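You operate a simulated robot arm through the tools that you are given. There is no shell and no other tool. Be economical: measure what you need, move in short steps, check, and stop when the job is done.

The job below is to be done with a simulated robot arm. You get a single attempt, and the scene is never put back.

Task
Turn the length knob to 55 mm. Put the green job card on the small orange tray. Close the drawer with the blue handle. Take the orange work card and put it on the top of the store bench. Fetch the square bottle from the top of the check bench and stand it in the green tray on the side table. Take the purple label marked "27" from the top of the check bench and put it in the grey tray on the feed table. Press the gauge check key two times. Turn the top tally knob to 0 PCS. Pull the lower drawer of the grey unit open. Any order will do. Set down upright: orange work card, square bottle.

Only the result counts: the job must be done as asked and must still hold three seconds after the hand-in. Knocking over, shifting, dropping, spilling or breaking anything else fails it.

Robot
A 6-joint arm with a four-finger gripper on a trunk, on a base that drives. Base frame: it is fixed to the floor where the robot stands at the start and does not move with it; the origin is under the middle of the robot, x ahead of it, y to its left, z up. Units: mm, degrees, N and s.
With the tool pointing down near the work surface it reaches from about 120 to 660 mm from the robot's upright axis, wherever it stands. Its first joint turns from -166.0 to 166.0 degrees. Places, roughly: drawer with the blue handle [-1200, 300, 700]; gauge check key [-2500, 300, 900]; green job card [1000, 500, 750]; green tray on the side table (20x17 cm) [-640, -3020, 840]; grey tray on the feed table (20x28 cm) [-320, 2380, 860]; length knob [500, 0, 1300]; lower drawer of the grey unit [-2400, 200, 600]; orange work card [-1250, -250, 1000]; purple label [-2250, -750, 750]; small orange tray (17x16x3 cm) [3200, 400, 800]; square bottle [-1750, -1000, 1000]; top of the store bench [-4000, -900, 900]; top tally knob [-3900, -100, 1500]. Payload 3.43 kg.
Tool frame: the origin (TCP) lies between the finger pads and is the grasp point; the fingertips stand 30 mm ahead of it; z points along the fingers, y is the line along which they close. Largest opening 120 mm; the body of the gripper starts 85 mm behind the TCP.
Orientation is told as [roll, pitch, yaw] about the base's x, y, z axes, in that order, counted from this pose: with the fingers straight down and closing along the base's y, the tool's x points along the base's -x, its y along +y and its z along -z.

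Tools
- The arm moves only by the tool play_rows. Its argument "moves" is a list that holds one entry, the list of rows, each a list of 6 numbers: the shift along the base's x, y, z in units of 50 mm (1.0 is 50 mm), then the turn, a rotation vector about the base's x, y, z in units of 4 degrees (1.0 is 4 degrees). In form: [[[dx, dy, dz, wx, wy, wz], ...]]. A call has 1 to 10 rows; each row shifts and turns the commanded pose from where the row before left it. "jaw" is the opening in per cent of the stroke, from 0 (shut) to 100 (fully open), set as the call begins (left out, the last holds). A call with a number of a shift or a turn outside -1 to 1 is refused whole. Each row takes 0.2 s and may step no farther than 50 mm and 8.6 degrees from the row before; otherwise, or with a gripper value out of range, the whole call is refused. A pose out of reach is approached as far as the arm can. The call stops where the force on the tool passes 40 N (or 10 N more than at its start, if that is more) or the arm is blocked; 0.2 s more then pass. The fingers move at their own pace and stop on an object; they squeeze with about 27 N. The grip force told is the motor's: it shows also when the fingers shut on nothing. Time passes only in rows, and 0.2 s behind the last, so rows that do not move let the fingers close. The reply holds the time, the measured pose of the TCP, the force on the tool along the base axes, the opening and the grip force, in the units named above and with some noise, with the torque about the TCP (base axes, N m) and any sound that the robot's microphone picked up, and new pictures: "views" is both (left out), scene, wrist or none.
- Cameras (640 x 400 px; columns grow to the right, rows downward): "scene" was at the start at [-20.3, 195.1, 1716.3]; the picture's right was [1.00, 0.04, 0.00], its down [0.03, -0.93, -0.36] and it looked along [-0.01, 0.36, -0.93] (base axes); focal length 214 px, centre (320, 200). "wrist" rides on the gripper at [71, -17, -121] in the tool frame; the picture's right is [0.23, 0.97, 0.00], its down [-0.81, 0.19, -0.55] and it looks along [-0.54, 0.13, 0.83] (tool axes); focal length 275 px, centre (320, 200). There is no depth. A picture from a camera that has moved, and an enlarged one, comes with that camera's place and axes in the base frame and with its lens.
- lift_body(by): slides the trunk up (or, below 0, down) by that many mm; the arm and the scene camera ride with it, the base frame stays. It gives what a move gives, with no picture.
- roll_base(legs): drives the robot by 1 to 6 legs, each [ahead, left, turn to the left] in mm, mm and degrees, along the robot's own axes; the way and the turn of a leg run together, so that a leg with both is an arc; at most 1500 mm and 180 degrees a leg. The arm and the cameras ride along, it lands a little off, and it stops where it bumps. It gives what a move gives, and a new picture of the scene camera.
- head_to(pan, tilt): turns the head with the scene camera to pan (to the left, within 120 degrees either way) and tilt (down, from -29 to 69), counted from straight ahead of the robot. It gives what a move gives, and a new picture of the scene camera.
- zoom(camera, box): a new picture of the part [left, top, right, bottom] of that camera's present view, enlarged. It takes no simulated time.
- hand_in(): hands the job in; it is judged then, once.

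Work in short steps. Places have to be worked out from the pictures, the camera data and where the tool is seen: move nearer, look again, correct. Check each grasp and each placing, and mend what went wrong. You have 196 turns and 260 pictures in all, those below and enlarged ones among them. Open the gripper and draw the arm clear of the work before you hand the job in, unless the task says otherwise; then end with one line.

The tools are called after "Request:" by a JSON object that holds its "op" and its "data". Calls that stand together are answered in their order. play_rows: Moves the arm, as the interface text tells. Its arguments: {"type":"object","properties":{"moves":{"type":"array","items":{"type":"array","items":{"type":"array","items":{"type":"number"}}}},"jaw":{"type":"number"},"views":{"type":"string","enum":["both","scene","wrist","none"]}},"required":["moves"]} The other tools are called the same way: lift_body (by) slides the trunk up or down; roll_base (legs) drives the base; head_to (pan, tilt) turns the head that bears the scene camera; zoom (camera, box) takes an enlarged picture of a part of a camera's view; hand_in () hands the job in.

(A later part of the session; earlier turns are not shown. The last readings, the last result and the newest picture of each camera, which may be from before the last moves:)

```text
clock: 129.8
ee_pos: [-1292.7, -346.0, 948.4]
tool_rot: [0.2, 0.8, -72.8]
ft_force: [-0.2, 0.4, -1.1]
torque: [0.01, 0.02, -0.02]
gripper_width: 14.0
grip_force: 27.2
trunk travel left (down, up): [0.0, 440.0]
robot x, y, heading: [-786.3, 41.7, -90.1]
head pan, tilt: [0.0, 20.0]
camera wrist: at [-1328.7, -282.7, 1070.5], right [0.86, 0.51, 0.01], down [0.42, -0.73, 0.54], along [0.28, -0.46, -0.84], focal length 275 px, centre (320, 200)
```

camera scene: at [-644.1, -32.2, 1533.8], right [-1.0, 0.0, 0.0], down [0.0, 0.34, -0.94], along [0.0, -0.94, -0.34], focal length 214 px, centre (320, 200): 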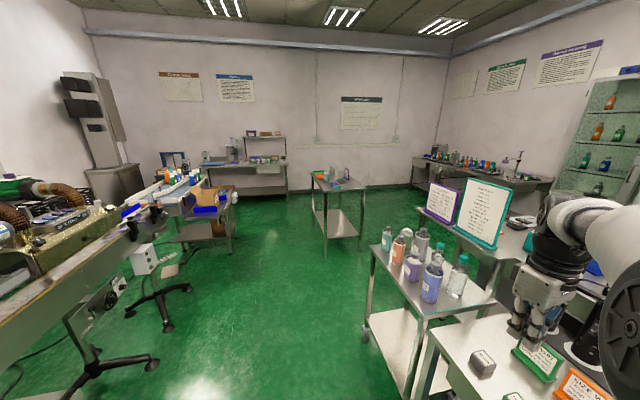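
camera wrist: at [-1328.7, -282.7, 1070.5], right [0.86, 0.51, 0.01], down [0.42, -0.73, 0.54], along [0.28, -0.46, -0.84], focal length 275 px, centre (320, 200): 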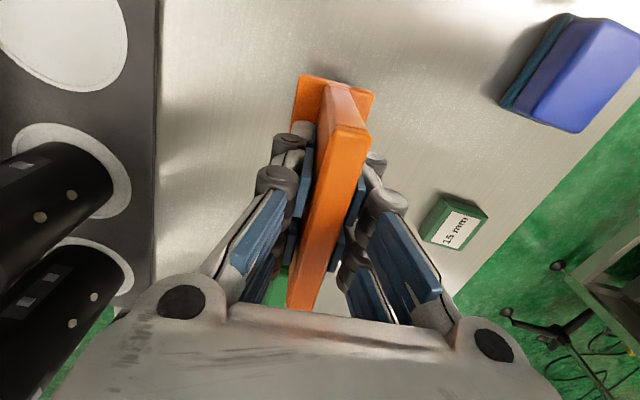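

The card is coming up with the gripper now (14 mm). I lift higher and draw it back over the aisle.

Request:
{"op": "play_rows", "data": {"moves": [[[0, 0, 0.4, 0, 0, 0], [0, 0, 0.5, 0, 0, 0], [0, 0, 0.6, 0, 0, 0], [0, 0, 0.6, 0, 0, 0], [0, 0, 0.6, 0, 0, 0], [0.5, 0, 0.6, 0, 0, 0], [0.7, 0, 0.3, 0, 0, 0], [0.8, 0, 0, 0, 0, 0], [0.8, 0, 0, 0, 0, 0], [0.8, 0, 0, 0, 0, 0]]], "views": "wrist"}}

```text
clock: 132.0
ee_pos: [-1107.7, -346.9, 1126.1]
tool_rot: [0.1, 0.8, -72.8]
ft_force: [0.0, -0.2, -2.0]
torque: [-0.01, -0.04, 0.03]
gripper_width: 13.5
grip_force: 26.6
trunk travel left (down, up): [0.0, 440.0]
robot x, y, heading: [-786.0, 47.5, -90.0]
head pan, tilt: [0.0, 20.0]
camera wrist: at [-1144.6, -284.6, 1248.8], right [0.86, 0.51, 0.01], down [0.42, -0.73, 0.54], along [0.28, -0.46, -0.84], focal length 275 px, centre (320, 200)
```

wrist: 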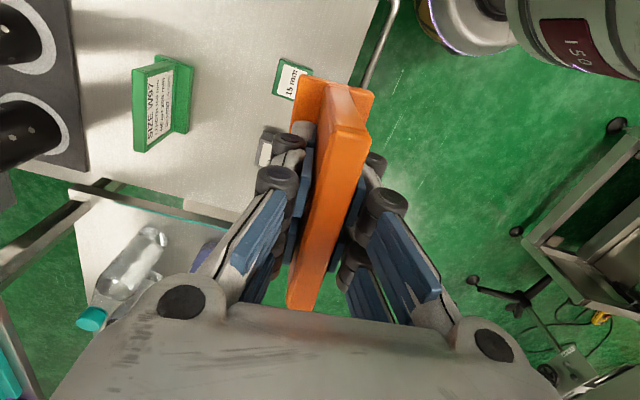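

The card is held firmly. I plan the way around the -y end of the benches: shift away from the bench, drive to y≈-2000, then toward -x, and look.

Request:
{"op": "roll_base", "data": {"legs": [[0, 250, 0], [1400, 0, 0], [600, 0, 0], [0, -1100, 0]]}}

Request:
{"op": "head_to", "data": {"pan": -110, "tilt": 25}}

```text
clock: 148.4
ee_pos: [-1971.8, -2282.4, 1125.9]
tool_rot: [0.3, 0.9, -72.9]
ft_force: [0.2, -0.5, 0.0]
torque: [0.0, -0.02, 0.03]
gripper_width: 13.5
grip_force: 26.6
trunk travel left (down, up): [0.0, 440.0]
robot x, y, heading: [-1650.6, -1891.7, -90.3]
head pan, tilt: [0.0, 20.0]
camera scene: at [-1506.5, -1968.1, 1533.9], right [-1.0, 0.0, 0.0], down [0.0, 0.34, -0.94], along [0.0, -0.94, -0.34], focal length 214 px, centre (320, 200)
```

scene: 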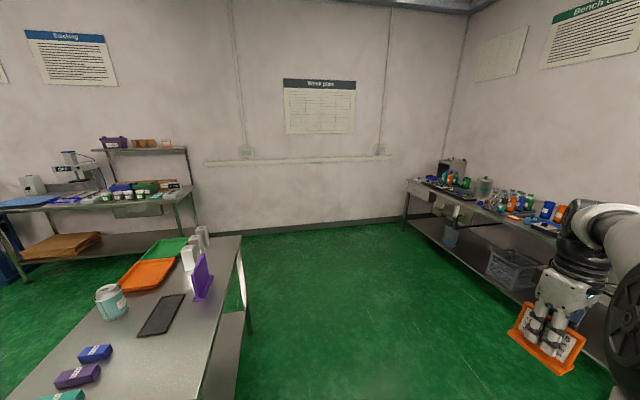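

```text
clock: 150.3
ee_pos: [-1971.6, -2281.6, 1126.0]
tool_rot: [0.4, 0.8, -72.9]
ft_force: [0.5, -0.8, -1.0]
torque: [0.0, -0.03, 0.0]
gripper_width: 13.2
grip_force: 27.6
trunk travel left (down, up): [0.0, 440.0]
robot x, y, heading: [-1646.1, -1895.2, -90.0]
head pan, tilt: [-110.0, 25.0]
camera scene: at [-1592.5, -1843.2, 1525.8], right [0.34, 0.94, 0.0], down [0.4, -0.15, -0.91], along [-0.85, 0.31, -0.42], focal length 214 px, centre (320, 200)
```

scene: 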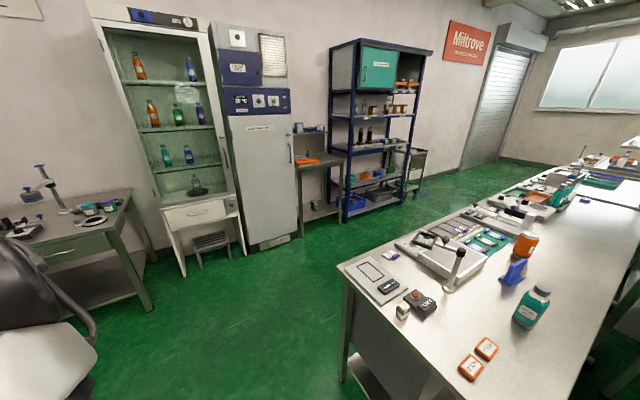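

The store bench seems to be the small bench between the grey cabinet and the blue rack. I enlarge to check it, and the check bench too.

Request:
{"op": "zoom", "data": {"camera": "scene", "box": [210, 10, 430, 230]}}

Request:
{"op": "zoom", "data": {"camera": "scene", "box": [330, 140, 640, 400]}}

```text
1.82 times, centred on (320, 120) of scene
camera zoom: at [-1592.5, -1843.2, 1525.8], right [0.34, 0.94, 0.0], down [0.4, -0.15, -0.91], along [-0.85, 0.31, -0.42], focal length 390 px, centre (320, 346)
```

zoom: 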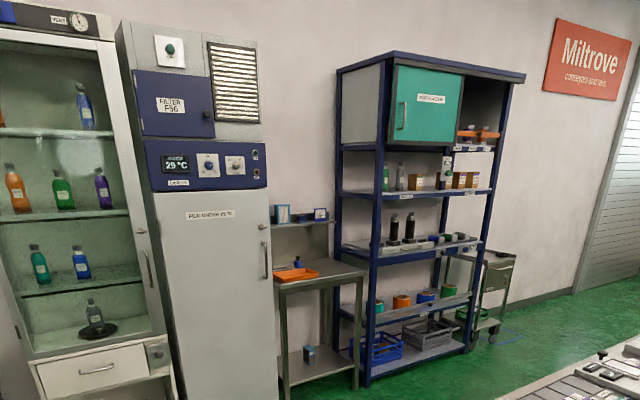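

```text
1.54 times, centred on (485, 270) of scene
camera zoom: at [-1592.5, -1843.2, 1525.8], right [0.34, 0.94, 0.0], down [0.4, -0.15, -0.91], along [-0.85, 0.31, -0.42], focal length 330 px, centre (66, 92)
```

zoom: 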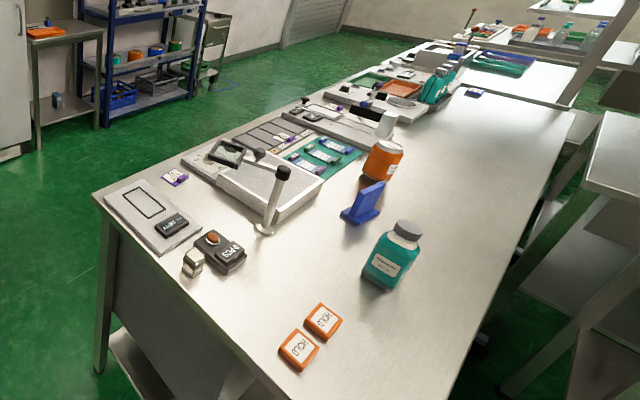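

The way is clear. I drive along the aisle to about [-3200,-750], in front of the store bench.

Request:
{"op": "roll_base", "data": {"legs": [[0, -1100, 0], [-1145, -450, 0]]}}

Request:
{"op": "head_to", "data": {"pan": -75, "tilt": 35}}

```text
clock: 161.7
ee_pos: [-3550.7, -1172.5, 1126.8]
tool_rot: [0.4, 0.8, -71.4]
ft_force: [0.9, -0.4, -0.6]
torque: [-0.01, 0.0, 0.03]
gripper_width: 13.5
grip_force: 27.4
trunk travel left (down, up): [0.0, 440.0]
robot x, y, heading: [-3236.6, -775.7, -88.8]
head pan, tilt: [-110.0, 25.0]
camera scene: at [-3183.7, -723.1, 1525.8], right [0.32, 0.95, 0.0], down [0.4, -0.14, -0.91], along [-0.86, 0.29, -0.42], focal length 214 px, centre (320, 200)
```

scene: 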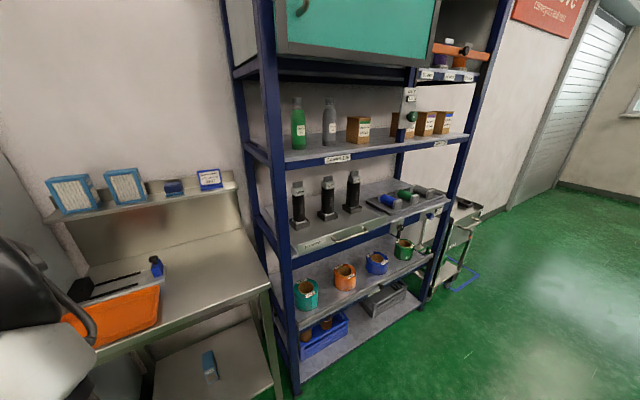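

```text
clock: 162.8
ee_pos: [-3550.4, -1171.9, 1126.3]
tool_rot: [0.3, 0.8, -71.4]
ft_force: [0.4, 0.0, -1.2]
torque: [0.0, -0.03, 0.0]
gripper_width: 13.6
grip_force: 27.2
trunk travel left (down, up): [0.0, 440.0]
robot x, y, heading: [-3233.9, -775.2, -88.7]
head pan, tilt: [-75.0, 35.0]
camera scene: at [-3180.9, -777.4, 1510.0], right [-0.28, 0.96, 0.0], down [0.55, 0.16, -0.82], along [-0.79, -0.23, -0.57], focal length 214 px, centre (320, 200)
```

scene: 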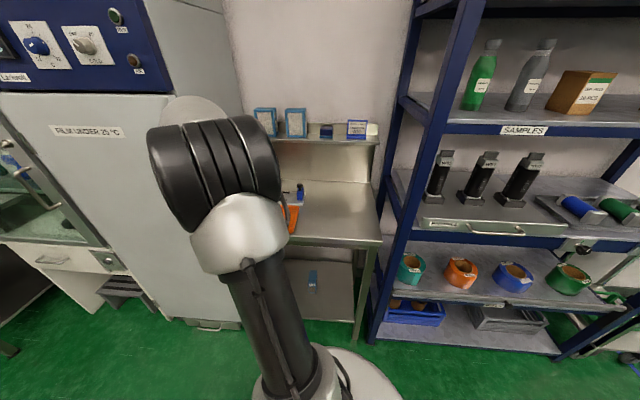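

Bench top is at z≈886, with free space around [-3930,-870]. I move the robot nearer and carry the card over the spot.

Request:
{"op": "roll_base", "data": {"legs": [[-175, -190, 0]]}}

Request:
{"op": "play_rows", "data": {"moves": [[[-0.6, 0.4, 0, 0, 0, 0], [-0.6, 0.4, 0, 0, 0, 0], [-0.6, 0.4, 0, 0, 0, 0], [-0.6, 0.4, 0, 0, 0, 0], [-0.6, 0.4, -0.2, 0, 0, 0], [-0.6, 0.4, -0.4, 0, 0, 0]]], "views": "both"}}

```text
clock: 164.6
ee_pos: [-3741.7, -1005.1, 1124.9]
tool_rot: [0.3, 0.8, -71.1]
ft_force: [-0.6, 1.1, -0.7]
torque: [-0.02, -0.01, 0.03]
gripper_width: 13.7
grip_force: 26.4
trunk travel left (down, up): [0.0, 440.0]
robot x, y, heading: [-3431.8, -604.1, -88.5]
head pan, tilt: [-75.0, 35.0]
camera scene: at [-3374.2, -607.7, 1510.0], right [-0.29, 0.96, 0.0], down [0.55, 0.16, -0.82], along [-0.78, -0.23, -0.57], focal length 214 px, centre (320, 200)
```

scene: 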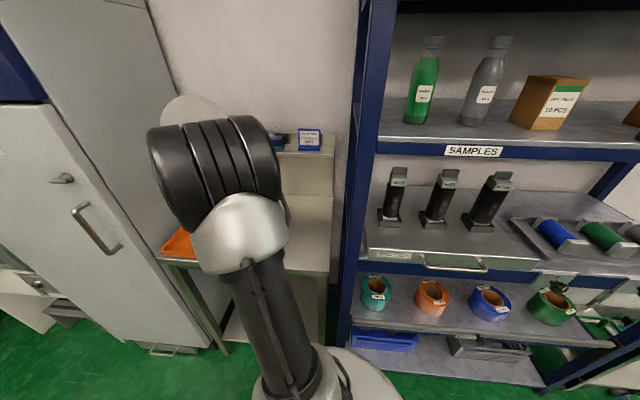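

```text
clock: 166.0
ee_pos: [-3924.9, -886.8, 1093.2]
tool_rot: [0.3, 0.7, -71.0]
ft_force: [0.1, -0.6, -0.3]
torque: [-0.03, 0.02, 0.0]
gripper_width: 13.4
grip_force: 27.0
trunk travel left (down, up): [0.0, 440.0]
robot x, y, heading: [-3429.6, -606.6, -88.3]
head pan, tilt: [-75.0, 35.0]
camera scene: at [-3374.5, -607.9, 1510.0], right [-0.29, 0.96, 0.0], down [0.55, 0.16, -0.82], along [-0.78, -0.23, -0.57], focal length 214 px, centre (320, 200)
camera wrist: at [-3964.0, -825.9, 1215.6], right [0.85, 0.53, 0.01], down [0.45, -0.71, 0.54], along [0.3, -0.45, -0.84], focal length 275 px, centre (320, 200)
```

scene: 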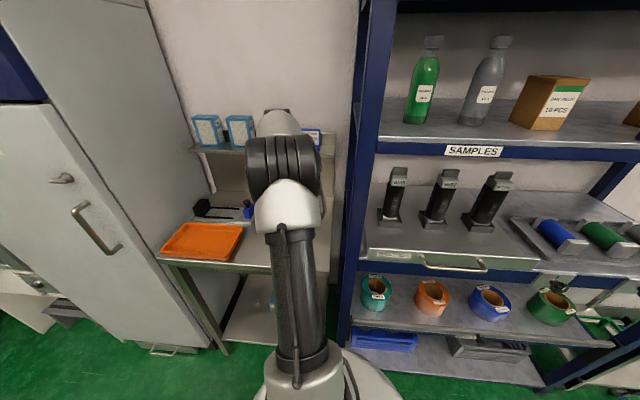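
wrist: 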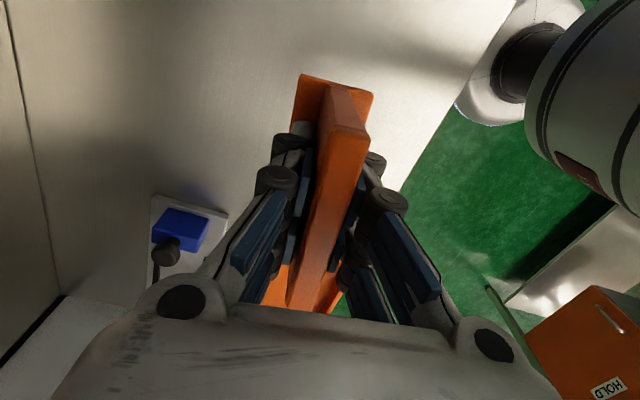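

The spot is free. I move 40 mm further in and descend toward the bench top.

Request:
{"op": "play_rows", "data": {"moves": [[[-0.4, 0.35, 0, 0, 0, 0], [-0.4, 0.35, -0.3, 0, 0, 0], [0, 0, -0.7, 0, 0, 0], [0, 0, -0.7, 0, 0, 0], [0, 0, -0.6, 0, 0, 0], [0, 0, -0.3, 0, 0, 0]]], "views": "wrist"}}

```text
clock: 167.4
ee_pos: [-3961.9, -850.1, 966.3]
tool_rot: [0.2, 0.8, -71.1]
ft_force: [-0.3, -0.8, -0.9]
torque: [0.01, -0.02, -0.03]
gripper_width: 13.3
grip_force: 27.4
trunk travel left (down, up): [0.0, 440.0]
robot x, y, heading: [-3432.2, -606.5, -88.3]
head pan, tilt: [-75.0, 35.0]
camera wrist: at [-4001.7, -789.1, 1087.8], right [0.85, 0.53, 0.01], down [0.44, -0.71, 0.54], along [0.29, -0.46, -0.84], focal length 275 px, centre (320, 200)
```

wrist: 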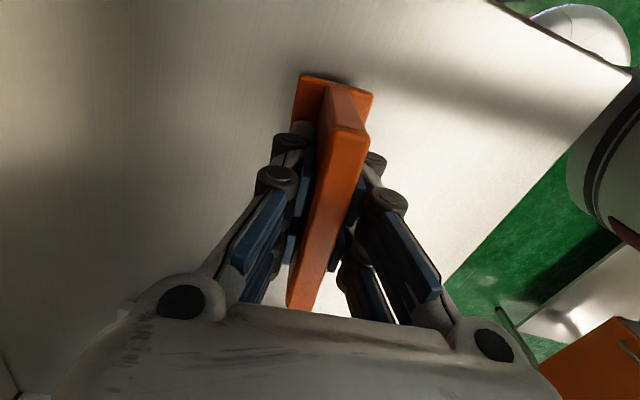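

The shadow shows it is close to the surface. I step down in 4 mm rows.

Request:
{"op": "play_rows", "data": {"moves": [[[0, 0, -0.1, 0, 0, 0], [0, 0, -0.1, 0, 0, 0], [0, 0, -0.1, 0, 0, 0], [0, 0, -0.08, 0, 0, 0], [0, 0, -0.08, 0, 0, 0]]], "views": "none"}}

Request:
{"op": "play_rows", "data": {"moves": [[[0, 0, -0.06, 0, 0, 0], [0, 0, -0.06, 0, 0, 0], [0, 0, -0.06, 0, 0, 0]]], "views": "wrist"}}

```text
clock: 168.6
ee_pos: [-3962.2, -849.3, 945.8]
tool_rot: [-0.1, 0.8, -71.1]
ft_force: [-0.8, 0.4, 22.0]
torque: [0.05, 0.05, -0.03]
gripper_width: 13.6
grip_force: 27.2
trunk travel left (down, up): [0.0, 440.0]
robot x, y, heading: [-3428.8, -605.2, -88.2]
head pan, tilt: [-75.0, 35.0]
```

```text
clock: 169.5
ee_pos: [-3963.8, -849.5, 939.8]
tool_rot: [-0.4, 0.7, -71.0]
ft_force: [-0.1, 1.6, 10.2]
torque: [0.02, -0.15, -0.01]
gripper_width: 13.5
grip_force: 26.9
trunk travel left (down, up): [0.0, 440.0]
robot x, y, heading: [-3430.9, -603.8, -88.5]
head pan, tilt: [-75.0, 35.0]
stopped in row 3: the force on the tool passed its limit at 40 N (the readings are from after the stop); the commanded pose is now the measured one
camera wrist: at [-4001.2, -788.7, 1062.8], right [0.85, 0.53, 0.0], down [0.45, -0.71, 0.54], along [0.29, -0.46, -0.84], focal length 275 px, centre (320, 200)
```

wrist: 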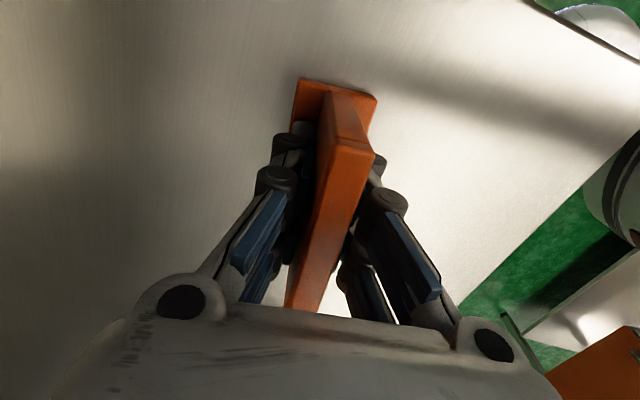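

On the bench. I open and rise straight up.

Request:
{"op": "play_rows", "data": {"moves": [[[0, 0, 0, 0, 0, 0], [0, 0, 0, 0, 0, 0], [0, 0, 0, 0, 0, 0], [0, 0, 0.4, 0, 0, 0], [0, 0, 0.7, 0, 0, 0], [0, 0, 0.8, 0, 0, 0], [0, 0, 0.8, 0, 0, 0], [0, 0, 0.8, 0, 0, 0]]], "jaw": 50, "views": "wrist"}}

```text
clock: 171.3
ee_pos: [-3960.6, -848.9, 1116.6]
tool_rot: [-0.2, 0.7, -71.1]
ft_force: [0.0, 0.2, -0.7]
torque: [0.02, -0.03, 0.02]
gripper_width: 59.8
grip_force: 0.0
trunk travel left (down, up): [0.0, 440.0]
robot x, y, heading: [-3431.3, -609.3, -88.3]
head pan, tilt: [-75.0, 35.0]
camera wrist: at [-3998.6, -787.5, 1238.6], right [0.85, 0.53, 0.0], down [0.45, -0.71, 0.54], along [0.29, -0.46, -0.84], focal length 275 px, centre (320, 200)
```

wrist: 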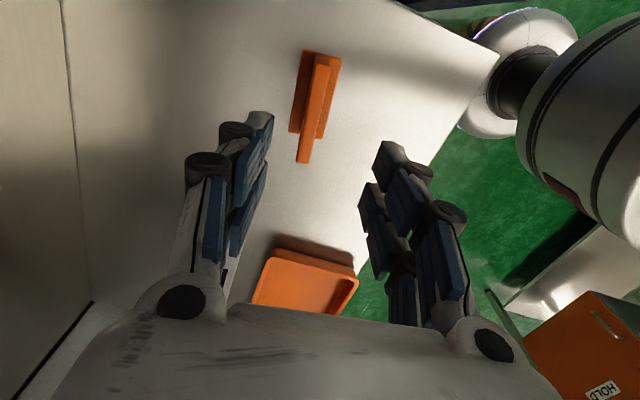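

The orange card stands upright on the store bench. I withdraw the arm, raise the trunk, and drive toward the tally knob near [-3900,-110,1470].

Request:
{"op": "play_rows", "data": {"moves": [[[0.9, 0, 0.1, 0, 0, 0], [0.9, 0, 0, 0, 0, 0], [0.9, 0, 0, 0, 0, 0], [0.9, 0, 0, 0, 0, 0], [0.9, 0, 0, 0, 0, 0], [0.8, 0, 0, 0, 1, 0], [0.5, 0, 0, 0, 1, 0], [0, 0, 0, 0, 1, 0], [0, 0, 0, 0, 1, 0], [0, 0, 0, 0, 1, 0]]], "views": "none"}}

Request:
{"op": "play_rows", "data": {"moves": [[[0, 0, 0, 0, 1, 0], [0, 0, 0, 0, 1, 0], [0, 0, 0, 0, 1, 0], [0, 0, 0, 0, 1, 0], [0, 0, 0, 0, 1, 0], [0, 0, 0, 0, 1, 0], [0, 0, 0, 0, 1, 0], [0, 0, 0, 0, 1, 0], [0, 0, 0, 0, 1, 0], [0, 0, 0, 0, 1, 0]]], "views": "none"}}

Request:
{"op": "play_rows", "data": {"moves": [[[0, 0, 0, 0, 1, 0], [0, 0, 0, 0, 1, 0], [0, 0, 0, 0, 1, 0], [0, 0, 0, 0, 1, 0], [0, 0, 0, 0, 1, 0], [0, 0, 0, 0, 1, 0], [0, 0, 0, 0, 1, 0], [0, 0, 0, 0, 0.5, 0]]], "views": "none"}}

Request:
{"op": "roll_base", "data": {"legs": [[-800, 100, 0]]}}

Request:
{"op": "lift_body", "data": {"by": 350}}

Request:
{"op": "head_to", "data": {"pan": -60, "tilt": 25}}

```text
clock: 173.5
ee_pos: [-3676.9, -858.7, 1106.1]
tool_rot: [-17.4, 8.6, -71.5]
ft_force: [-0.5, 0.0, 0.5]
torque: [-0.02, -0.02, 0.0]
gripper_width: 60.4
grip_force: 0.0
trunk travel left (down, up): [0.0, 440.0]
robot x, y, heading: [-3428.3, -605.6, -88.5]
head pan, tilt: [-75.0, 35.0]
```

```text
clock: 175.7
ee_pos: [-3674.0, -850.4, 1118.4]
tool_rot: [-59.3, 16.8, -81.1]
ft_force: [-0.5, -0.5, -0.5]
torque: [0.01, 0.0, 0.04]
gripper_width: 59.7
grip_force: 0.1
trunk travel left (down, up): [0.0, 440.0]
robot x, y, heading: [-3427.4, -604.8, -88.2]
head pan, tilt: [-75.0, 35.0]
```

```text
clock: 177.5
ee_pos: [-3674.5, -894.9, 1138.2]
tool_rot: [-90.5, 19.0, -91.0]
ft_force: [-0.1, 0.6, -0.2]
torque: [-0.01, -0.01, 0.02]
gripper_width: 60.0
grip_force: 0.1
out of reach, approached as far as the arm can: row 1, 2, 3, 4, 5, 6, 7
trunk travel left (down, up): [0.0, 440.0]
robot x, y, heading: [-3430.9, -608.1, -88.5]
head pan, tilt: [-75.0, 35.0]
```

```text
clock: 181.9
ee_pos: [-3603.0, -100.4, 1138.5]
tool_rot: [-90.5, 18.9, -88.2]
ft_force: [0.3, -0.1, -0.6]
torque: [-0.02, -0.02, 0.0]
gripper_width: 60.0
grip_force: 0.0
trunk travel left (down, up): [0.0, 440.0]
robot x, y, heading: [-3372.6, 201.8, -85.4]
head pan, tilt: [-75.0, 35.0]
camera scene: at [-3316.1, 201.2, 1510.0], right [-0.33, 0.94, 0.0], down [0.54, 0.19, -0.82], along [-0.77, -0.27, -0.57], focal length 214 px, centre (320, 200)
```

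scene: 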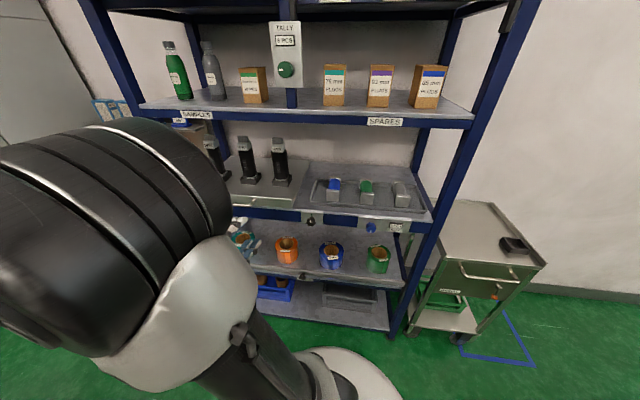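

```text
clock: 185.3
ee_pos: [-3602.6, -99.9, 1489.5]
tool_rot: [-90.5, 19.0, -88.2]
ft_force: [-0.5, 0.3, 0.4]
torque: [-0.04, 0.01, 0.02]
gripper_width: 59.8
grip_force: 0.1
trunk travel left (down, up): [-350.0, 90.0]
robot x, y, heading: [-3373.9, 200.3, -85.7]
head pan, tilt: [-75.0, 35.0]
```

```text
clock: 186.1
ee_pos: [-3602.9, -99.5, 1488.3]
tool_rot: [-90.4, 18.9, -88.2]
ft_force: [0.3, -0.6, 0.2]
torque: [0.01, 0.01, -0.03]
gripper_width: 60.0
grip_force: 0.1
trunk travel left (down, up): [-350.0, 90.0]
robot x, y, heading: [-3371.6, 205.6, -85.5]
head pan, tilt: [-60.0, 25.0]
camera scene: at [-3309.2, 178.3, 1875.7], right [-0.56, 0.83, 0.0], down [0.35, 0.24, -0.91], along [-0.75, -0.51, -0.42], focal length 214 px, centre (320, 200)
```

scene: 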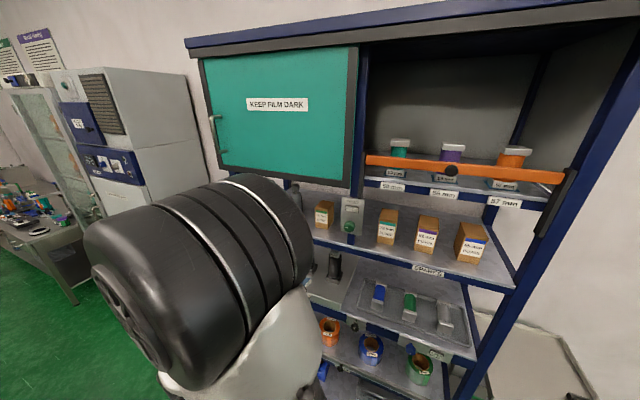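

The tally is the green knob with a "PCS" display, at about [-3899,-98,1472]. The rack is turned about 11°, so I rotate the tool to match and look with the wrist camera.

Request:
{"op": "play_rows", "data": {"moves": [[[0, 0, 0, 0, 0, 1], [0, 0, 0, 0, 0, 1], [-0.6, 0.3, 0, 0, 0, 0.3], [-0.8, 0.2, -0.1, 0, 0, 0], [-0.6, 0, -0.1, 0, 0, 0]]], "views": "wrist"}}

```text
clock: 187.3
ee_pos: [-3701.7, -130.1, 1489.6]
tool_rot: [-90.4, 19.0, -79.0]
ft_force: [-1.3, -0.2, 0.8]
torque: [-0.02, 0.02, -0.02]
gripper_width: 60.0
grip_force: 0.0
out of reach, approached as far as the arm can: row 1, 2, 3
trunk travel left (down, up): [-350.0, 90.0]
robot x, y, heading: [-3369.2, 204.9, -85.4]
head pan, tilt: [-60.0, 25.0]
camera wrist: at [-3595.1, -45.2, 1528.7], right [-0.11, 0.52, -0.85], down [0.68, -0.58, -0.45], along [-0.73, -0.62, -0.29], focal length 275 px, centre (320, 200)
```

wrist: 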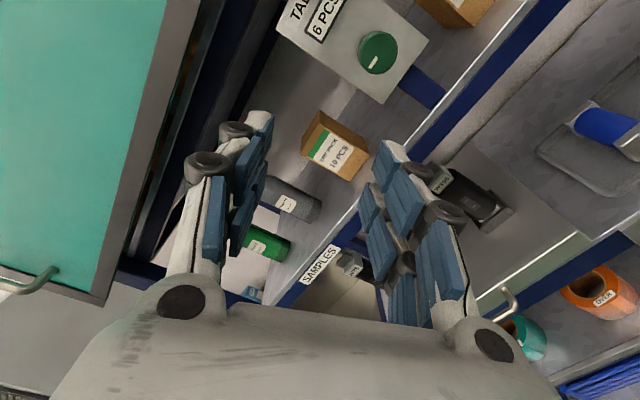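

The display reads 6 PCS and the knob is confirmed at [-3899,-98,1469]. I raise the trunk for more reach, lower the tool to match, and rewind the wrist to get a long turning range.

Request:
{"op": "lift_body", "data": {"by": 90}}

Request:
{"op": "play_rows", "data": {"moves": [[[0, 0, -0.6, -0.98, -0.19, 0], [0, 0.2, -0.6, -0.98, -0.19, 0], [0, 0.2, -0.6, -0.98, -0.19, 0], [0, 0.2, -0.5, -0.98, -0.19, 0], [0, 0.2, 0, -0.98, -0.19, 0], [0, 0, 0, -0.98, -0.19, 0], [0, 0, 0, -0.98, -0.19, 0], [0, 0, 0, -0.98, -0.19, 0], [0, 0, 0, -0.98, -0.19, 0], [0, 0, 0, -0.98, -0.19, 0]]], "views": "none"}}

Request:
{"op": "play_rows", "data": {"moves": [[[0, 0, 0, -0.98, -0.19, 0], [0, 0, 0, -0.98, -0.19, 0], [0, 0, 0, -0.98, -0.19, 0], [0, 0, 0, -0.98, -0.19, 0], [0, 0, 0, -0.98, -0.19, 0], [0, 0, 0, -0.98, -0.19, 0], [0, 0, 0, -0.98, -0.19, 0], [0, 0, 0, -0.98, -0.19, 0], [0, 0, 0, -0.98, -0.19, 0], [0, 0, 0, -0.98, -0.19, 0]]], "views": "wrist"}}

```text
clock: 188.5
ee_pos: [-3700.9, -128.9, 1580.1]
tool_rot: [-90.4, 18.9, -79.0]
ft_force: [0.3, -0.8, 0.0]
torque: [-0.02, 0.0, 0.01]
gripper_width: 59.9
grip_force: 0.1
trunk travel left (down, up): [-440.0, 0.0]
robot x, y, heading: [-3374.7, 199.1, -85.6]
head pan, tilt: [-60.0, 25.0]
```

```text
clock: 190.7
ee_pos: [-3709.0, -115.6, 1459.9]
tool_rot: [-90.5, -20.9, -79.0]
ft_force: [0.1, -0.2, -0.6]
torque: [0.0, -0.03, -0.02]
gripper_width: 60.2
grip_force: 0.0
out of reach, approached as far as the arm can: row 2, 3, 4, 5
trunk travel left (down, up): [-440.0, 0.0]
robot x, y, heading: [-3372.7, 200.3, -85.5]
head pan, tilt: [-60.0, 25.0]
```

```text
clock: 192.9
ee_pos: [-3710.7, -115.6, 1458.6]
tool_rot: [-90.5, -60.9, -79.0]
ft_force: [0.3, 0.0, 1.1]
torque: [0.0, 0.01, -0.01]
gripper_width: 60.1
grip_force: 0.0
trunk travel left (down, up): [-440.0, 0.0]
robot x, y, heading: [-3375.2, 202.5, -85.4]
head pan, tilt: [-60.0, 25.0]
camera wrist: at [-3600.6, -44.3, 1404.7], right [0.13, -0.73, -0.67], down [0.65, -0.45, 0.61], along [-0.75, -0.52, 0.41], focal length 275 px, centre (320, 200)
```

wrist: 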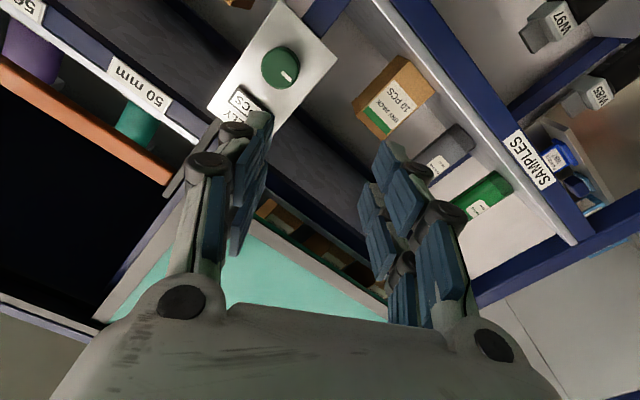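

The knob measures [-3899,-98,1466] again. I approach to 30 mm short of it and look.

Request:
{"op": "play_rows", "data": {"moves": [[[-0.7, 0.2, 0.1, 0, 0, 0], [-0.7, 0.2, 0.05, 0, 0, 0], [-0.7, 0.14, 0, 0, 0, 0], [-0.66, 0, 0, 0, 0, 0], [0, 0, 0, 0, 0, 0]]], "views": "wrist"}}

```text
clock: 194.1
ee_pos: [-3849.4, -90.0, 1465.5]
tool_rot: [-90.6, -60.9, -78.9]
ft_force: [0.1, -0.7, 0.1]
torque: [0.02, -0.06, -0.04]
gripper_width: 60.1
grip_force: 0.1
trunk travel left (down, up): [-440.0, 0.0]
robot x, y, heading: [-3367.5, 198.1, -85.6]
head pan, tilt: [-60.0, 25.0]
camera wrist: at [-3739.3, -18.1, 1412.1], right [0.13, -0.73, -0.67], down [0.65, -0.45, 0.61], along [-0.75, -0.52, 0.41], focal length 275 px, centre (320, 200)
```

wrist: 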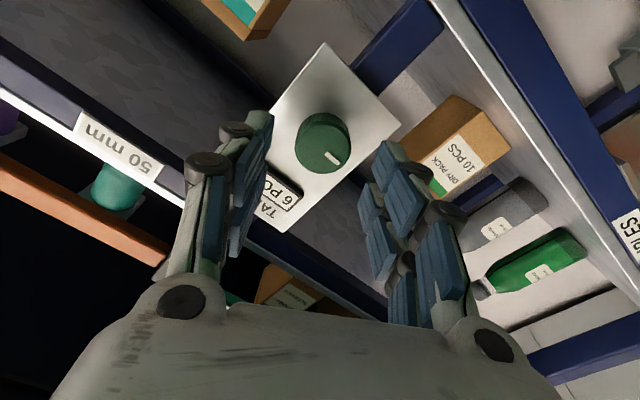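

Well aligned. I narrow the jaw a little, advance 28 mm, and grip.

Request:
{"op": "play_rows", "data": {"moves": [[[-0.2, -0.06, -0.03, 0, 0, 0], [-0.2, -0.04, -0.03, 0, 0, 0], [-0.16, -0.03, 0, 0, 0, 0], [0, 0, 0, 0, 0, 0]]], "jaw": 46, "views": "none"}}

Request:
{"op": "play_rows", "data": {"moves": [[[0, 0, 0, 0, 0, 0], [0, 0, 0, 0, 0, 0], [0, 0, 0, 0, 0, 0], [0, 0, 0, 0, 0, 0]]], "jaw": 0, "views": "wrist"}}

```text
clock: 195.1
ee_pos: [-3877.4, -95.0, 1463.9]
tool_rot: [-90.4, -60.9, -79.1]
ft_force: [-0.3, -0.1, -0.4]
torque: [-0.02, -0.01, 0.0]
gripper_width: 55.1
grip_force: 0.0
trunk travel left (down, up): [-440.0, 0.0]
robot x, y, heading: [-3371.1, 199.0, -85.5]
head pan, tilt: [-60.0, 25.0]
```

```text
clock: 196.1
ee_pos: [-3877.2, -95.4, 1463.8]
tool_rot: [-90.5, -60.8, -79.0]
ft_force: [-0.2, -2.5, -3.4]
torque: [-0.02, 0.04, 0.33]
gripper_width: 36.5
grip_force: 45.2
trunk travel left (down, up): [-440.0, 0.0]
robot x, y, heading: [-3374.0, 197.3, -85.6]
head pan, tilt: [-60.0, 25.0]
camera wrist: at [-3767.6, -24.0, 1409.6], right [0.13, -0.73, -0.67], down [0.65, -0.45, 0.61], along [-0.75, -0.52, 0.41], focal length 275 px, centre (320, 200)
```

wrist: 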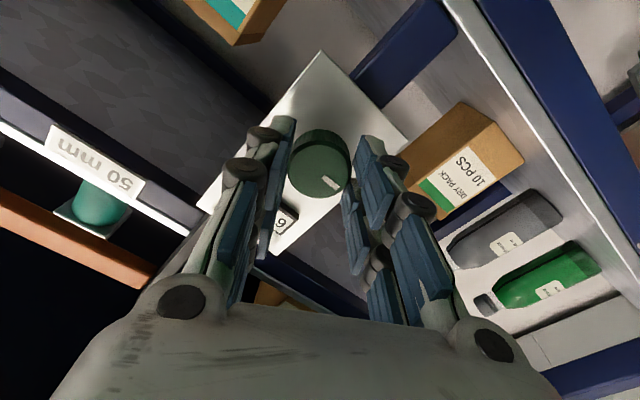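

Gripped (36.5 mm). I turn 40° anticlockwise and read.

Request:
{"op": "play_rows", "data": {"moves": [[[0, 0, 0, 0.98, 0.19, 0], [0, 0, 0, 0.98, 0.19, 0], [0, 0, 0, 0.98, 0.19, 0], [0, 0, 0, 0.98, 0.19, 0], [0, 0, 0, 0.98, 0.19, 0], [0, 0, 0, 0.98, 0.19, 0], [0, 0, 0, 0.98, 0.19, 0], [0, 0, 0, 0.98, 0.19, 0], [0, 0, 0, 0.98, 0.19, 0], [0, 0, 0, 0.98, 0.19, 0]]], "views": "wrist"}}

Request:
{"op": "zoom", "data": {"camera": "wrist", "box": [200, 80, 400, 280]}}

```text
clock: 198.3
ee_pos: [-3878.0, -94.4, 1464.4]
tool_rot: [-90.5, -21.0, -79.0]
ft_force: [-5.1, -2.0, -0.6]
torque: [0.01, -0.1, 0.22]
gripper_width: 36.5
grip_force: 45.0
trunk travel left (down, up): [-440.0, 0.0]
robot x, y, heading: [-3375.4, 201.8, -85.8]
head pan, tilt: [-60.0, 25.0]
camera wrist: at [-3772.1, -0.3, 1454.3], right [0.02, -0.13, -0.99], down [0.7, -0.71, 0.11], along [-0.72, -0.69, 0.08], focal length 275 px, centre (320, 200)
```

wrist: 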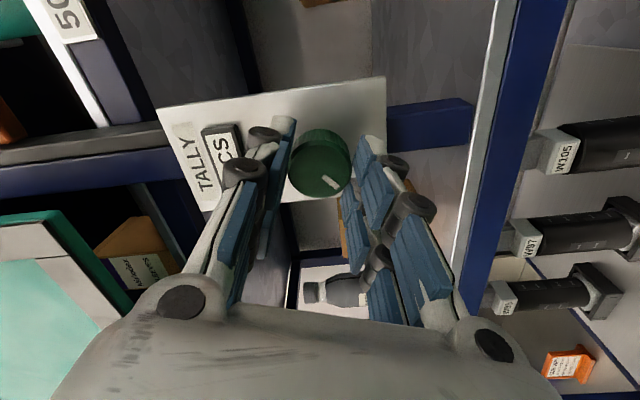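

```text
2.00 times, centred on (300, 180) of wrist
camera zoom: at [-3772.1, -0.3, 1454.3], right [0.02, -0.13, -0.99], down [0.7, -0.71, 0.11], along [-0.72, -0.69, 0.08], focal length 551 px, centre (360, 240)
```

zoom: 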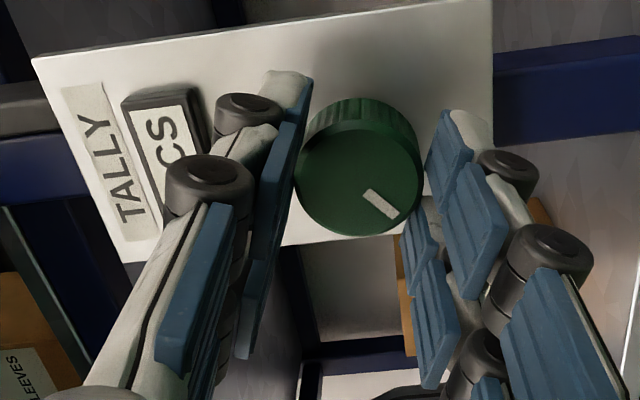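

The digit is hidden; I turn another 40°, then release and read.

Request:
{"op": "play_rows", "data": {"moves": [[[0, 0, 0, 0.98, 0.19, 0], [0, 0, 0, 0.98, 0.19, 0], [0, 0, 0, 0.98, 0.19, 0], [0, 0, 0, 0.98, 0.19, 0], [0, 0, 0, 0.98, 0.19, 0], [0, 0, 0, 0.98, 0.19, 0], [0, 0, 0, 0.98, 0.19, 0], [0, 0, 0, 0.98, 0.19, 0], [0, 0, 0, 0.98, 0.19, 0], [0, 0, 0, 0.98, 0.19, 0]]], "views": "none"}}

Request:
{"op": "play_rows", "data": {"moves": [[[0, 0, 0, 0, 0, 0], [0, 0, 0, 0, 0, 0], [0.3, 0.06, 0, 0, 0, 0], [0.4, 0.08, 0, 0, 0, 0], [0, 0, 0, 0, 0, 0]]], "jaw": 55, "views": "wrist"}}

```text
clock: 200.5
ee_pos: [-3877.2, -95.6, 1465.9]
tool_rot: [-90.5, 19.0, -79.0]
ft_force: [-2.6, 0.2, 2.7]
torque: [-0.09, 0.4, -0.5]
gripper_width: 36.2
grip_force: 44.9
trunk travel left (down, up): [-440.0, 0.0]
robot x, y, heading: [-3373.5, 201.1, -85.7]
head pan, tilt: [-60.0, 25.0]
```

```text
clock: 201.7
ee_pos: [-3841.3, -88.9, 1463.6]
tool_rot: [-90.4, 18.9, -79.0]
ft_force: [-0.3, -0.5, 0.6]
torque: [0.01, 0.02, 0.02]
gripper_width: 66.0
grip_force: 0.0
trunk travel left (down, up): [-440.0, 0.0]
robot x, y, heading: [-3375.0, 203.8, -85.8]
head pan, tilt: [-60.0, 25.0]
camera wrist: at [-3734.2, -4.1, 1503.6], right [-0.11, 0.52, -0.85], down [0.68, -0.59, -0.45], along [-0.73, -0.62, -0.29], focal length 275 px, centre (320, 200)
```

wrist: 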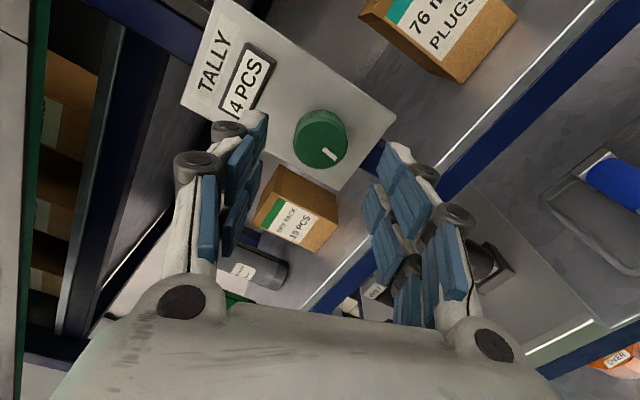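

Now 4 PCS: about 36° per piece, so about 136° more. I rewind 88° while backed off, re-grip and turn 34 rows.

Request:
{"op": "play_rows", "data": {"moves": [[[0, 0, 0, -0.98, -0.19, 0], [0, 0, 0, -0.98, -0.19, 0], [0, 0, 0, -0.98, -0.19, 0], [0, 0, 0, -0.98, -0.19, 0], [0, 0, 0, -0.98, -0.19, 0], [0, 0, 0, -0.98, -0.19, 0], [0, 0, 0, -0.98, -0.19, 0], [0, 0, 0, -0.98, -0.19, 0], [0, 0, 0, -0.98, -0.19, 0], [0, 0, 0, -0.98, -0.19, 0]]], "views": "none"}}

Request:
{"op": "play_rows", "data": {"moves": [[[0, 0, 0, -0.98, -0.19, 0], [0, 0, 0, -0.98, -0.19, 0], [0, 0, 0, -0.98, -0.19, 0], [0, 0, 0, -0.98, -0.19, 0], [0, 0, 0, -0.98, -0.19, 0], [0, 0, 0, -0.98, -0.19, 0], [0, 0, 0, -0.98, -0.19, 0], [0, 0, 0, -0.98, -0.19, 0], [0, 0, 0, -0.98, -0.19, 0], [0, 0, 0, -0.98, -0.19, 0]]], "views": "none"}}

Request:
{"op": "play_rows", "data": {"moves": [[[0, 0, 0, -0.98, -0.19, 0], [0, 0, 0, -0.98, -0.19, 0], [-0.2, -0.04, 0, 0, 0, 0], [-0.2, -0.04, 0.02, 0, 0, 0], [-0.2, -0.04, 0, 0, 0, 0], [-0.1, -0.02, 0, 0, 0, 0], [0, 0, 0, 0, 0, 0]]], "views": "wrist"}}

```text
clock: 203.9
ee_pos: [-3841.5, -88.4, 1465.2]
tool_rot: [-90.5, -21.1, -79.0]
ft_force: [0.2, 0.1, -0.3]
torque: [0.0, 0.0, 0.01]
gripper_width: 66.1
grip_force: 0.1
trunk travel left (down, up): [-440.0, 0.0]
robot x, y, heading: [-3374.0, 200.5, -85.5]
head pan, tilt: [-60.0, 25.0]
```

```text
clock: 206.1
ee_pos: [-3841.1, -87.8, 1464.9]
tool_rot: [-90.5, -60.9, -79.0]
ft_force: [-0.2, 0.7, 0.3]
torque: [0.03, 0.01, 0.0]
gripper_width: 65.8
grip_force: 0.0
trunk travel left (down, up): [-440.0, 0.0]
robot x, y, heading: [-3374.0, 198.8, -85.5]
head pan, tilt: [-60.0, 25.0]
```

```text
clock: 207.7
ee_pos: [-3876.3, -94.7, 1465.7]
tool_rot: [-90.7, -68.9, -78.9]
ft_force: [-0.2, -0.5, -0.9]
torque: [0.01, 0.02, -0.01]
gripper_width: 66.0
grip_force: 0.1
trunk travel left (down, up): [-440.0, 0.0]
robot x, y, heading: [-3372.1, 200.3, -85.6]
head pan, tilt: [-60.0, 25.0]
camera wrist: at [-3765.1, -31.6, 1405.8], right [0.15, -0.81, -0.57], down [0.63, -0.36, 0.69], along [-0.76, -0.46, 0.46], focal length 275 px, centre (320, 200)
```

wrist: 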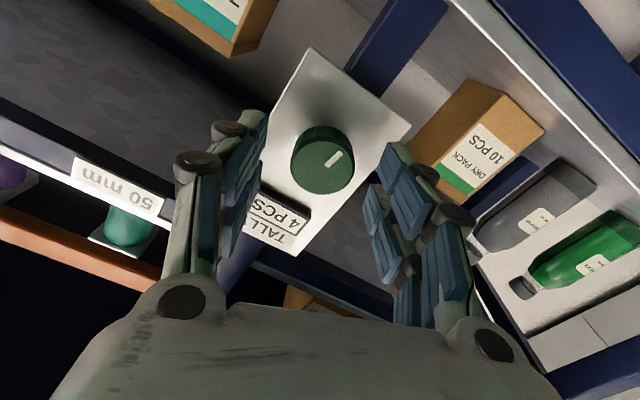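

I grip and turn 34 rows in the same direction, then release and read.

Request:
{"op": "play_rows", "data": {"moves": [[[0, 0, 0, 0, 0, 0], [0, 0, 0, 0, 0, 0], [0, 0, 0, 0, 0, 0], [0, 0, 0, 0.98, 0.19, 0], [0, 0, 0, 0.98, 0.19, 0], [0, 0, 0, 0.98, 0.19, 0], [0, 0, 0, 0.98, 0.19, 0], [0, 0, 0, 0.98, 0.19, 0], [0, 0, 0, 0.98, 0.19, 0], [0, 0, 0, 0.98, 0.19, 0]]], "jaw": 0, "views": "none"}}

Request:
{"op": "play_rows", "data": {"moves": [[[0, 0, 0, 0.98, 0.19, 0], [0, 0, 0, 0.98, 0.19, 0], [0, 0, 0, 0.98, 0.19, 0], [0, 0, 0, 0.98, 0.19, 0], [0, 0, 0, 0.98, 0.19, 0], [0, 0, 0, 0.98, 0.19, 0], [0, 0, 0, 0.98, 0.19, 0], [0, 0, 0, 0.98, 0.19, 0], [0, 0, 0, 0.98, 0.19, 0], [0, 0, 0, 0.98, 0.19, 0]]], "views": "none"}}

Request:
{"op": "play_rows", "data": {"moves": [[[0, 0, 0, 0.98, 0.19, 0], [0, 0, 0, 0.98, 0.19, 0], [0, 0, 0, 0.98, 0.19, 0], [0, 0, 0, 0.98, 0.19, 0], [0, 0, 0, 0.98, 0.19, 0], [0, 0, 0, 0.98, 0.19, 0], [0, 0, 0, 0.98, 0.19, 0], [0, 0, 0, 0.98, 0.19, 0], [0, 0, 0, 0.98, 0.19, 0], [0, 0, 0, 0.98, 0.19, 0]]], "views": "none"}}

Request:
{"op": "play_rows", "data": {"moves": [[[0, 0, 0, 0.98, 0.19, 0], [0, 0, 0, 0.98, 0.19, 0], [0, 0, 0, 0.98, 0.19, 0], [0, 0, 0, 0.98, 0.19, 0], [0, 0, 0, 0.98, 0.19, 0], [0, 0, 0, 0.98, 0.19, 0], [0, 0, 0, 0.98, 0.19, 0], [0, 0, 0, 0, 0, 0]]], "views": "none"}}

Request:
{"op": "play_rows", "data": {"moves": [[[0, 0, 0, 0, 0, 0], [0, 0, 0, 0, 0, 0], [0.3, 0.06, 0, 0, 0, 0], [0.4, 0.08, 0, 0, 0, 0], [0, 0, 0, 0, 0, 0]]], "jaw": 55, "views": "wrist"}}

```text
clock: 209.9
ee_pos: [-3875.3, -96.4, 1465.8]
tool_rot: [-90.3, -40.7, -79.0]
ft_force: [3.0, -4.7, -6.9]
torque: [-0.08, 0.43, 0.75]
gripper_width: 36.2
grip_force: 45.1
trunk travel left (down, up): [-440.0, 0.0]
robot x, y, heading: [-3373.3, 201.2, -85.4]
head pan, tilt: [-60.0, 25.0]
```

```text
clock: 212.1
ee_pos: [-3875.6, -96.5, 1465.1]
tool_rot: [-90.3, -0.9, -79.0]
ft_force: [6.2, -4.6, -16.1]
torque: [0.05, -0.26, -0.68]
gripper_width: 36.3
grip_force: 45.3
trunk travel left (down, up): [-440.0, 0.0]
robot x, y, heading: [-3374.8, 201.1, -85.7]
head pan, tilt: [-60.0, 25.0]
```

```text
clock: 214.3
ee_pos: [-3875.2, -95.9, 1466.4]
tool_rot: [-90.1, 39.0, -78.8]
ft_force: [6.6, 2.1, -19.0]
torque: [0.0, -0.15, -0.54]
gripper_width: 36.7
grip_force: 44.9
trunk travel left (down, up): [-440.0, 0.0]
robot x, y, heading: [-3373.7, 200.6, -85.8]
head pan, tilt: [-60.0, 25.0]
```

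```text
clock: 216.1
ee_pos: [-3875.9, -96.1, 1465.3]
tool_rot: [-89.8, 67.1, -78.4]
ft_force: [8.2, 2.4, -22.6]
torque: [0.06, -0.05, -0.4]
gripper_width: 35.8
grip_force: 45.2
trunk travel left (down, up): [-440.0, 0.0]
robot x, y, heading: [-3369.4, 199.7, -85.7]
head pan, tilt: [-60.0, 25.0]
```

```text
clock: 217.3
ee_pos: [-3842.2, -89.2, 1465.1]
tool_rot: [-90.4, 66.8, -78.9]
ft_force: [0.6, -0.6, -0.3]
torque: [-0.01, -0.01, 0.0]
gripper_width: 66.2
grip_force: 0.1
trunk travel left (down, up): [-440.0, 0.0]
robot x, y, heading: [-3373.1, 199.7, -85.2]
head pan, tilt: [-60.0, 25.0]
camera wrist: at [-3726.2, -52.2, 1538.0], right [-0.2, 0.97, -0.17], down [0.57, -0.03, -0.82], along [-0.8, -0.26, -0.54], focal length 275 px, centre (320, 200)
```

wrist: 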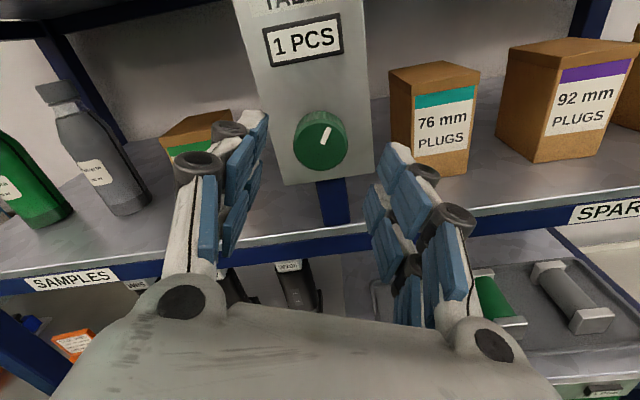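

1 PCS: about 40° per piece, so 24° more. I rewind 24°, re-grip, and turn 24°.

Request:
{"op": "play_rows", "data": {"moves": [[[0, 0, 0, -0.98, -0.19, 0], [0, 0, 0, -0.98, -0.19, 0], [0, 0, 0, -0.98, -0.19, 0], [0, 0, 0, -0.98, -0.19, 0], [0, 0, 0, -0.98, -0.19, 0], [-0.2, -0.04, -0.02, -0.98, -0.19, 0], [-0.2, -0.04, 0, 0, 0, 0], [-0.2, -0.04, 0, 0, 0, 0], [-0.08, -0.02, 0, 0, 0, 0], [0, 0, 0, 0, 0, 0]]], "views": "none"}}

Request:
{"op": "play_rows", "data": {"moves": [[[0, 0, 0, 0, 0, 0], [0, 0, 0, 0, 0, 0], [0, 0, 0, 0, 0, 0], [0, 0, 0, 0.98, 0.19, 0], [0, 0, 0, 0.98, 0.19, 0], [0, 0, 0, 0.98, 0.19, 0], [0, 0, 0, 0.98, 0.19, 0], [0, 0, 0, 0.98, 0.19, 0], [0, 0, 0, 0.98, 0.19, 0], [0, 0, 0, 0, 0, 0]]], "jaw": 0, "views": "none"}}

Request:
{"op": "play_rows", "data": {"moves": [[[0, 0, 0, 0, 0, 0], [0, 0, 0, 0, 0, 0], [0.3, 0.06, 0, 0, 0, 0], [0.4, 0.08, 0, 0, 0, 0], [0.4, 0.08, 0, 0, 0, 0], [0, 0, 0, 0, 0, 0]]], "jaw": 55, "views": "wrist"}}

```text
clock: 219.5
ee_pos: [-3875.0, -95.4, 1464.9]
tool_rot: [-90.4, 43.0, -79.0]
ft_force: [0.4, -0.2, 0.1]
torque: [0.02, 0.03, -0.02]
gripper_width: 66.1
grip_force: 0.1
trunk travel left (down, up): [-440.0, 0.0]
robot x, y, heading: [-3372.8, 200.0, -85.5]
head pan, tilt: [-60.0, 25.0]
```

```text
clock: 221.7
ee_pos: [-3875.4, -94.5, 1465.4]
tool_rot: [-90.6, 66.9, -79.3]
ft_force: [-1.8, -2.3, 5.9]
torque: [-0.06, 0.41, 0.15]
gripper_width: 36.2
grip_force: 44.8
trunk travel left (down, up): [-440.0, 0.0]
robot x, y, heading: [-3374.4, 198.6, -85.7]
head pan, tilt: [-60.0, 25.0]
```

```text
clock: 223.1
ee_pos: [-3821.4, -85.3, 1463.6]
tool_rot: [-90.4, 66.8, -78.9]
ft_force: [0.0, -0.8, 0.3]
torque: [0.01, -0.04, 0.01]
gripper_width: 65.9
grip_force: 0.1
trunk travel left (down, up): [-440.0, 0.0]
robot x, y, heading: [-3374.1, 201.8, -85.5]
head pan, tilt: [-60.0, 25.0]
camera wrist: at [-3705.5, -49.2, 1536.4], right [-0.2, 0.97, -0.17], down [0.57, -0.03, -0.82], along [-0.8, -0.26, -0.54], focal length 275 px, centre (320, 200)
```

wrist: 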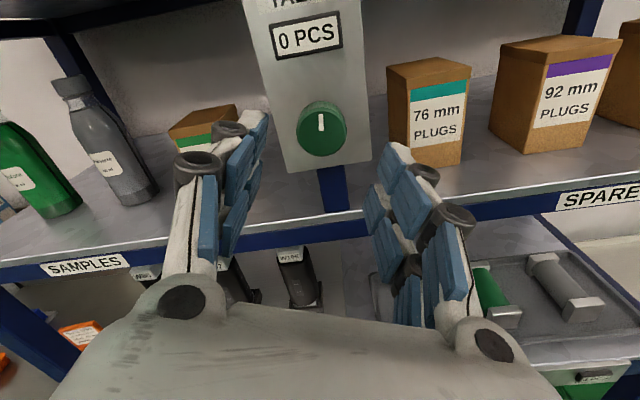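

The display shows 0 PCS with the pointer straight up. I withdraw the arm and look toward the check bench for the gauge key and grey unit.

Request:
{"op": "play_rows", "data": {"moves": [[[0.9, 0, 0, 0, 0, 0], [0.9, 0, 0, 0, 0, 0], [0.9, 0, 0, 0, 0, 0], [0.9, 0, 0, 0, 0, 0]]], "jaw": 0, "views": "none"}}

Request:
{"op": "lift_body", "data": {"by": -200}}

Request:
{"op": "head_to", "data": {"pan": 85, "tilt": 40}}

```text
clock: 224.1
ee_pos: [-3656.0, -129.9, 1451.4]
tool_rot: [-90.9, 66.9, -79.7]
ft_force: [0.9, -1.3, -0.8]
torque: [-0.03, 0.01, -0.04]
gripper_width: 0.0
grip_force: 10.9
out of reach, approached as far as the arm can: row 2, 3, 4
trunk travel left (down, up): [-440.0, 0.0]
robot x, y, heading: [-3371.6, 201.5, -85.6]
head pan, tilt: [-60.0, 25.0]
```

```text
clock: 226.3
ee_pos: [-3658.0, -129.8, 1252.7]
tool_rot: [-90.4, 66.8, -79.3]
ft_force: [-0.5, 0.7, 0.3]
torque: [0.01, 0.01, -0.02]
gripper_width: 0.0
grip_force: 27.1
trunk travel left (down, up): [-240.0, 200.0]
robot x, y, heading: [-3374.1, 201.1, -85.6]
head pan, tilt: [-60.0, 25.0]
```

```text
clock: 228.6
ee_pos: [-3658.3, -129.8, 1251.6]
tool_rot: [-90.6, 66.8, -79.2]
ft_force: [0.3, -1.0, -0.4]
torque: [-0.02, 0.02, 0.01]
gripper_width: 0.0
grip_force: 26.3
trunk travel left (down, up): [-240.0, 200.0]
robot x, y, heading: [-3374.2, 200.7, -85.6]
head pan, tilt: [85.0, 40.0]
camera scene: at [-3148.0, 229.4, 1742.5], right [-0.01, -1.0, 0.0], down [-0.64, 0.01, -0.77], along [0.77, -0.01, -0.64], focal length 214 px, centre (320, 200)
```

scene: 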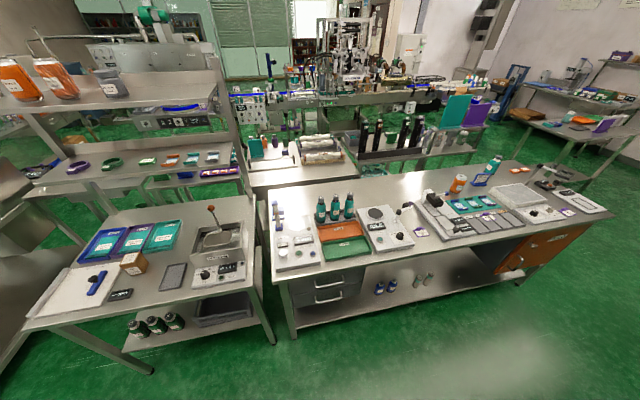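

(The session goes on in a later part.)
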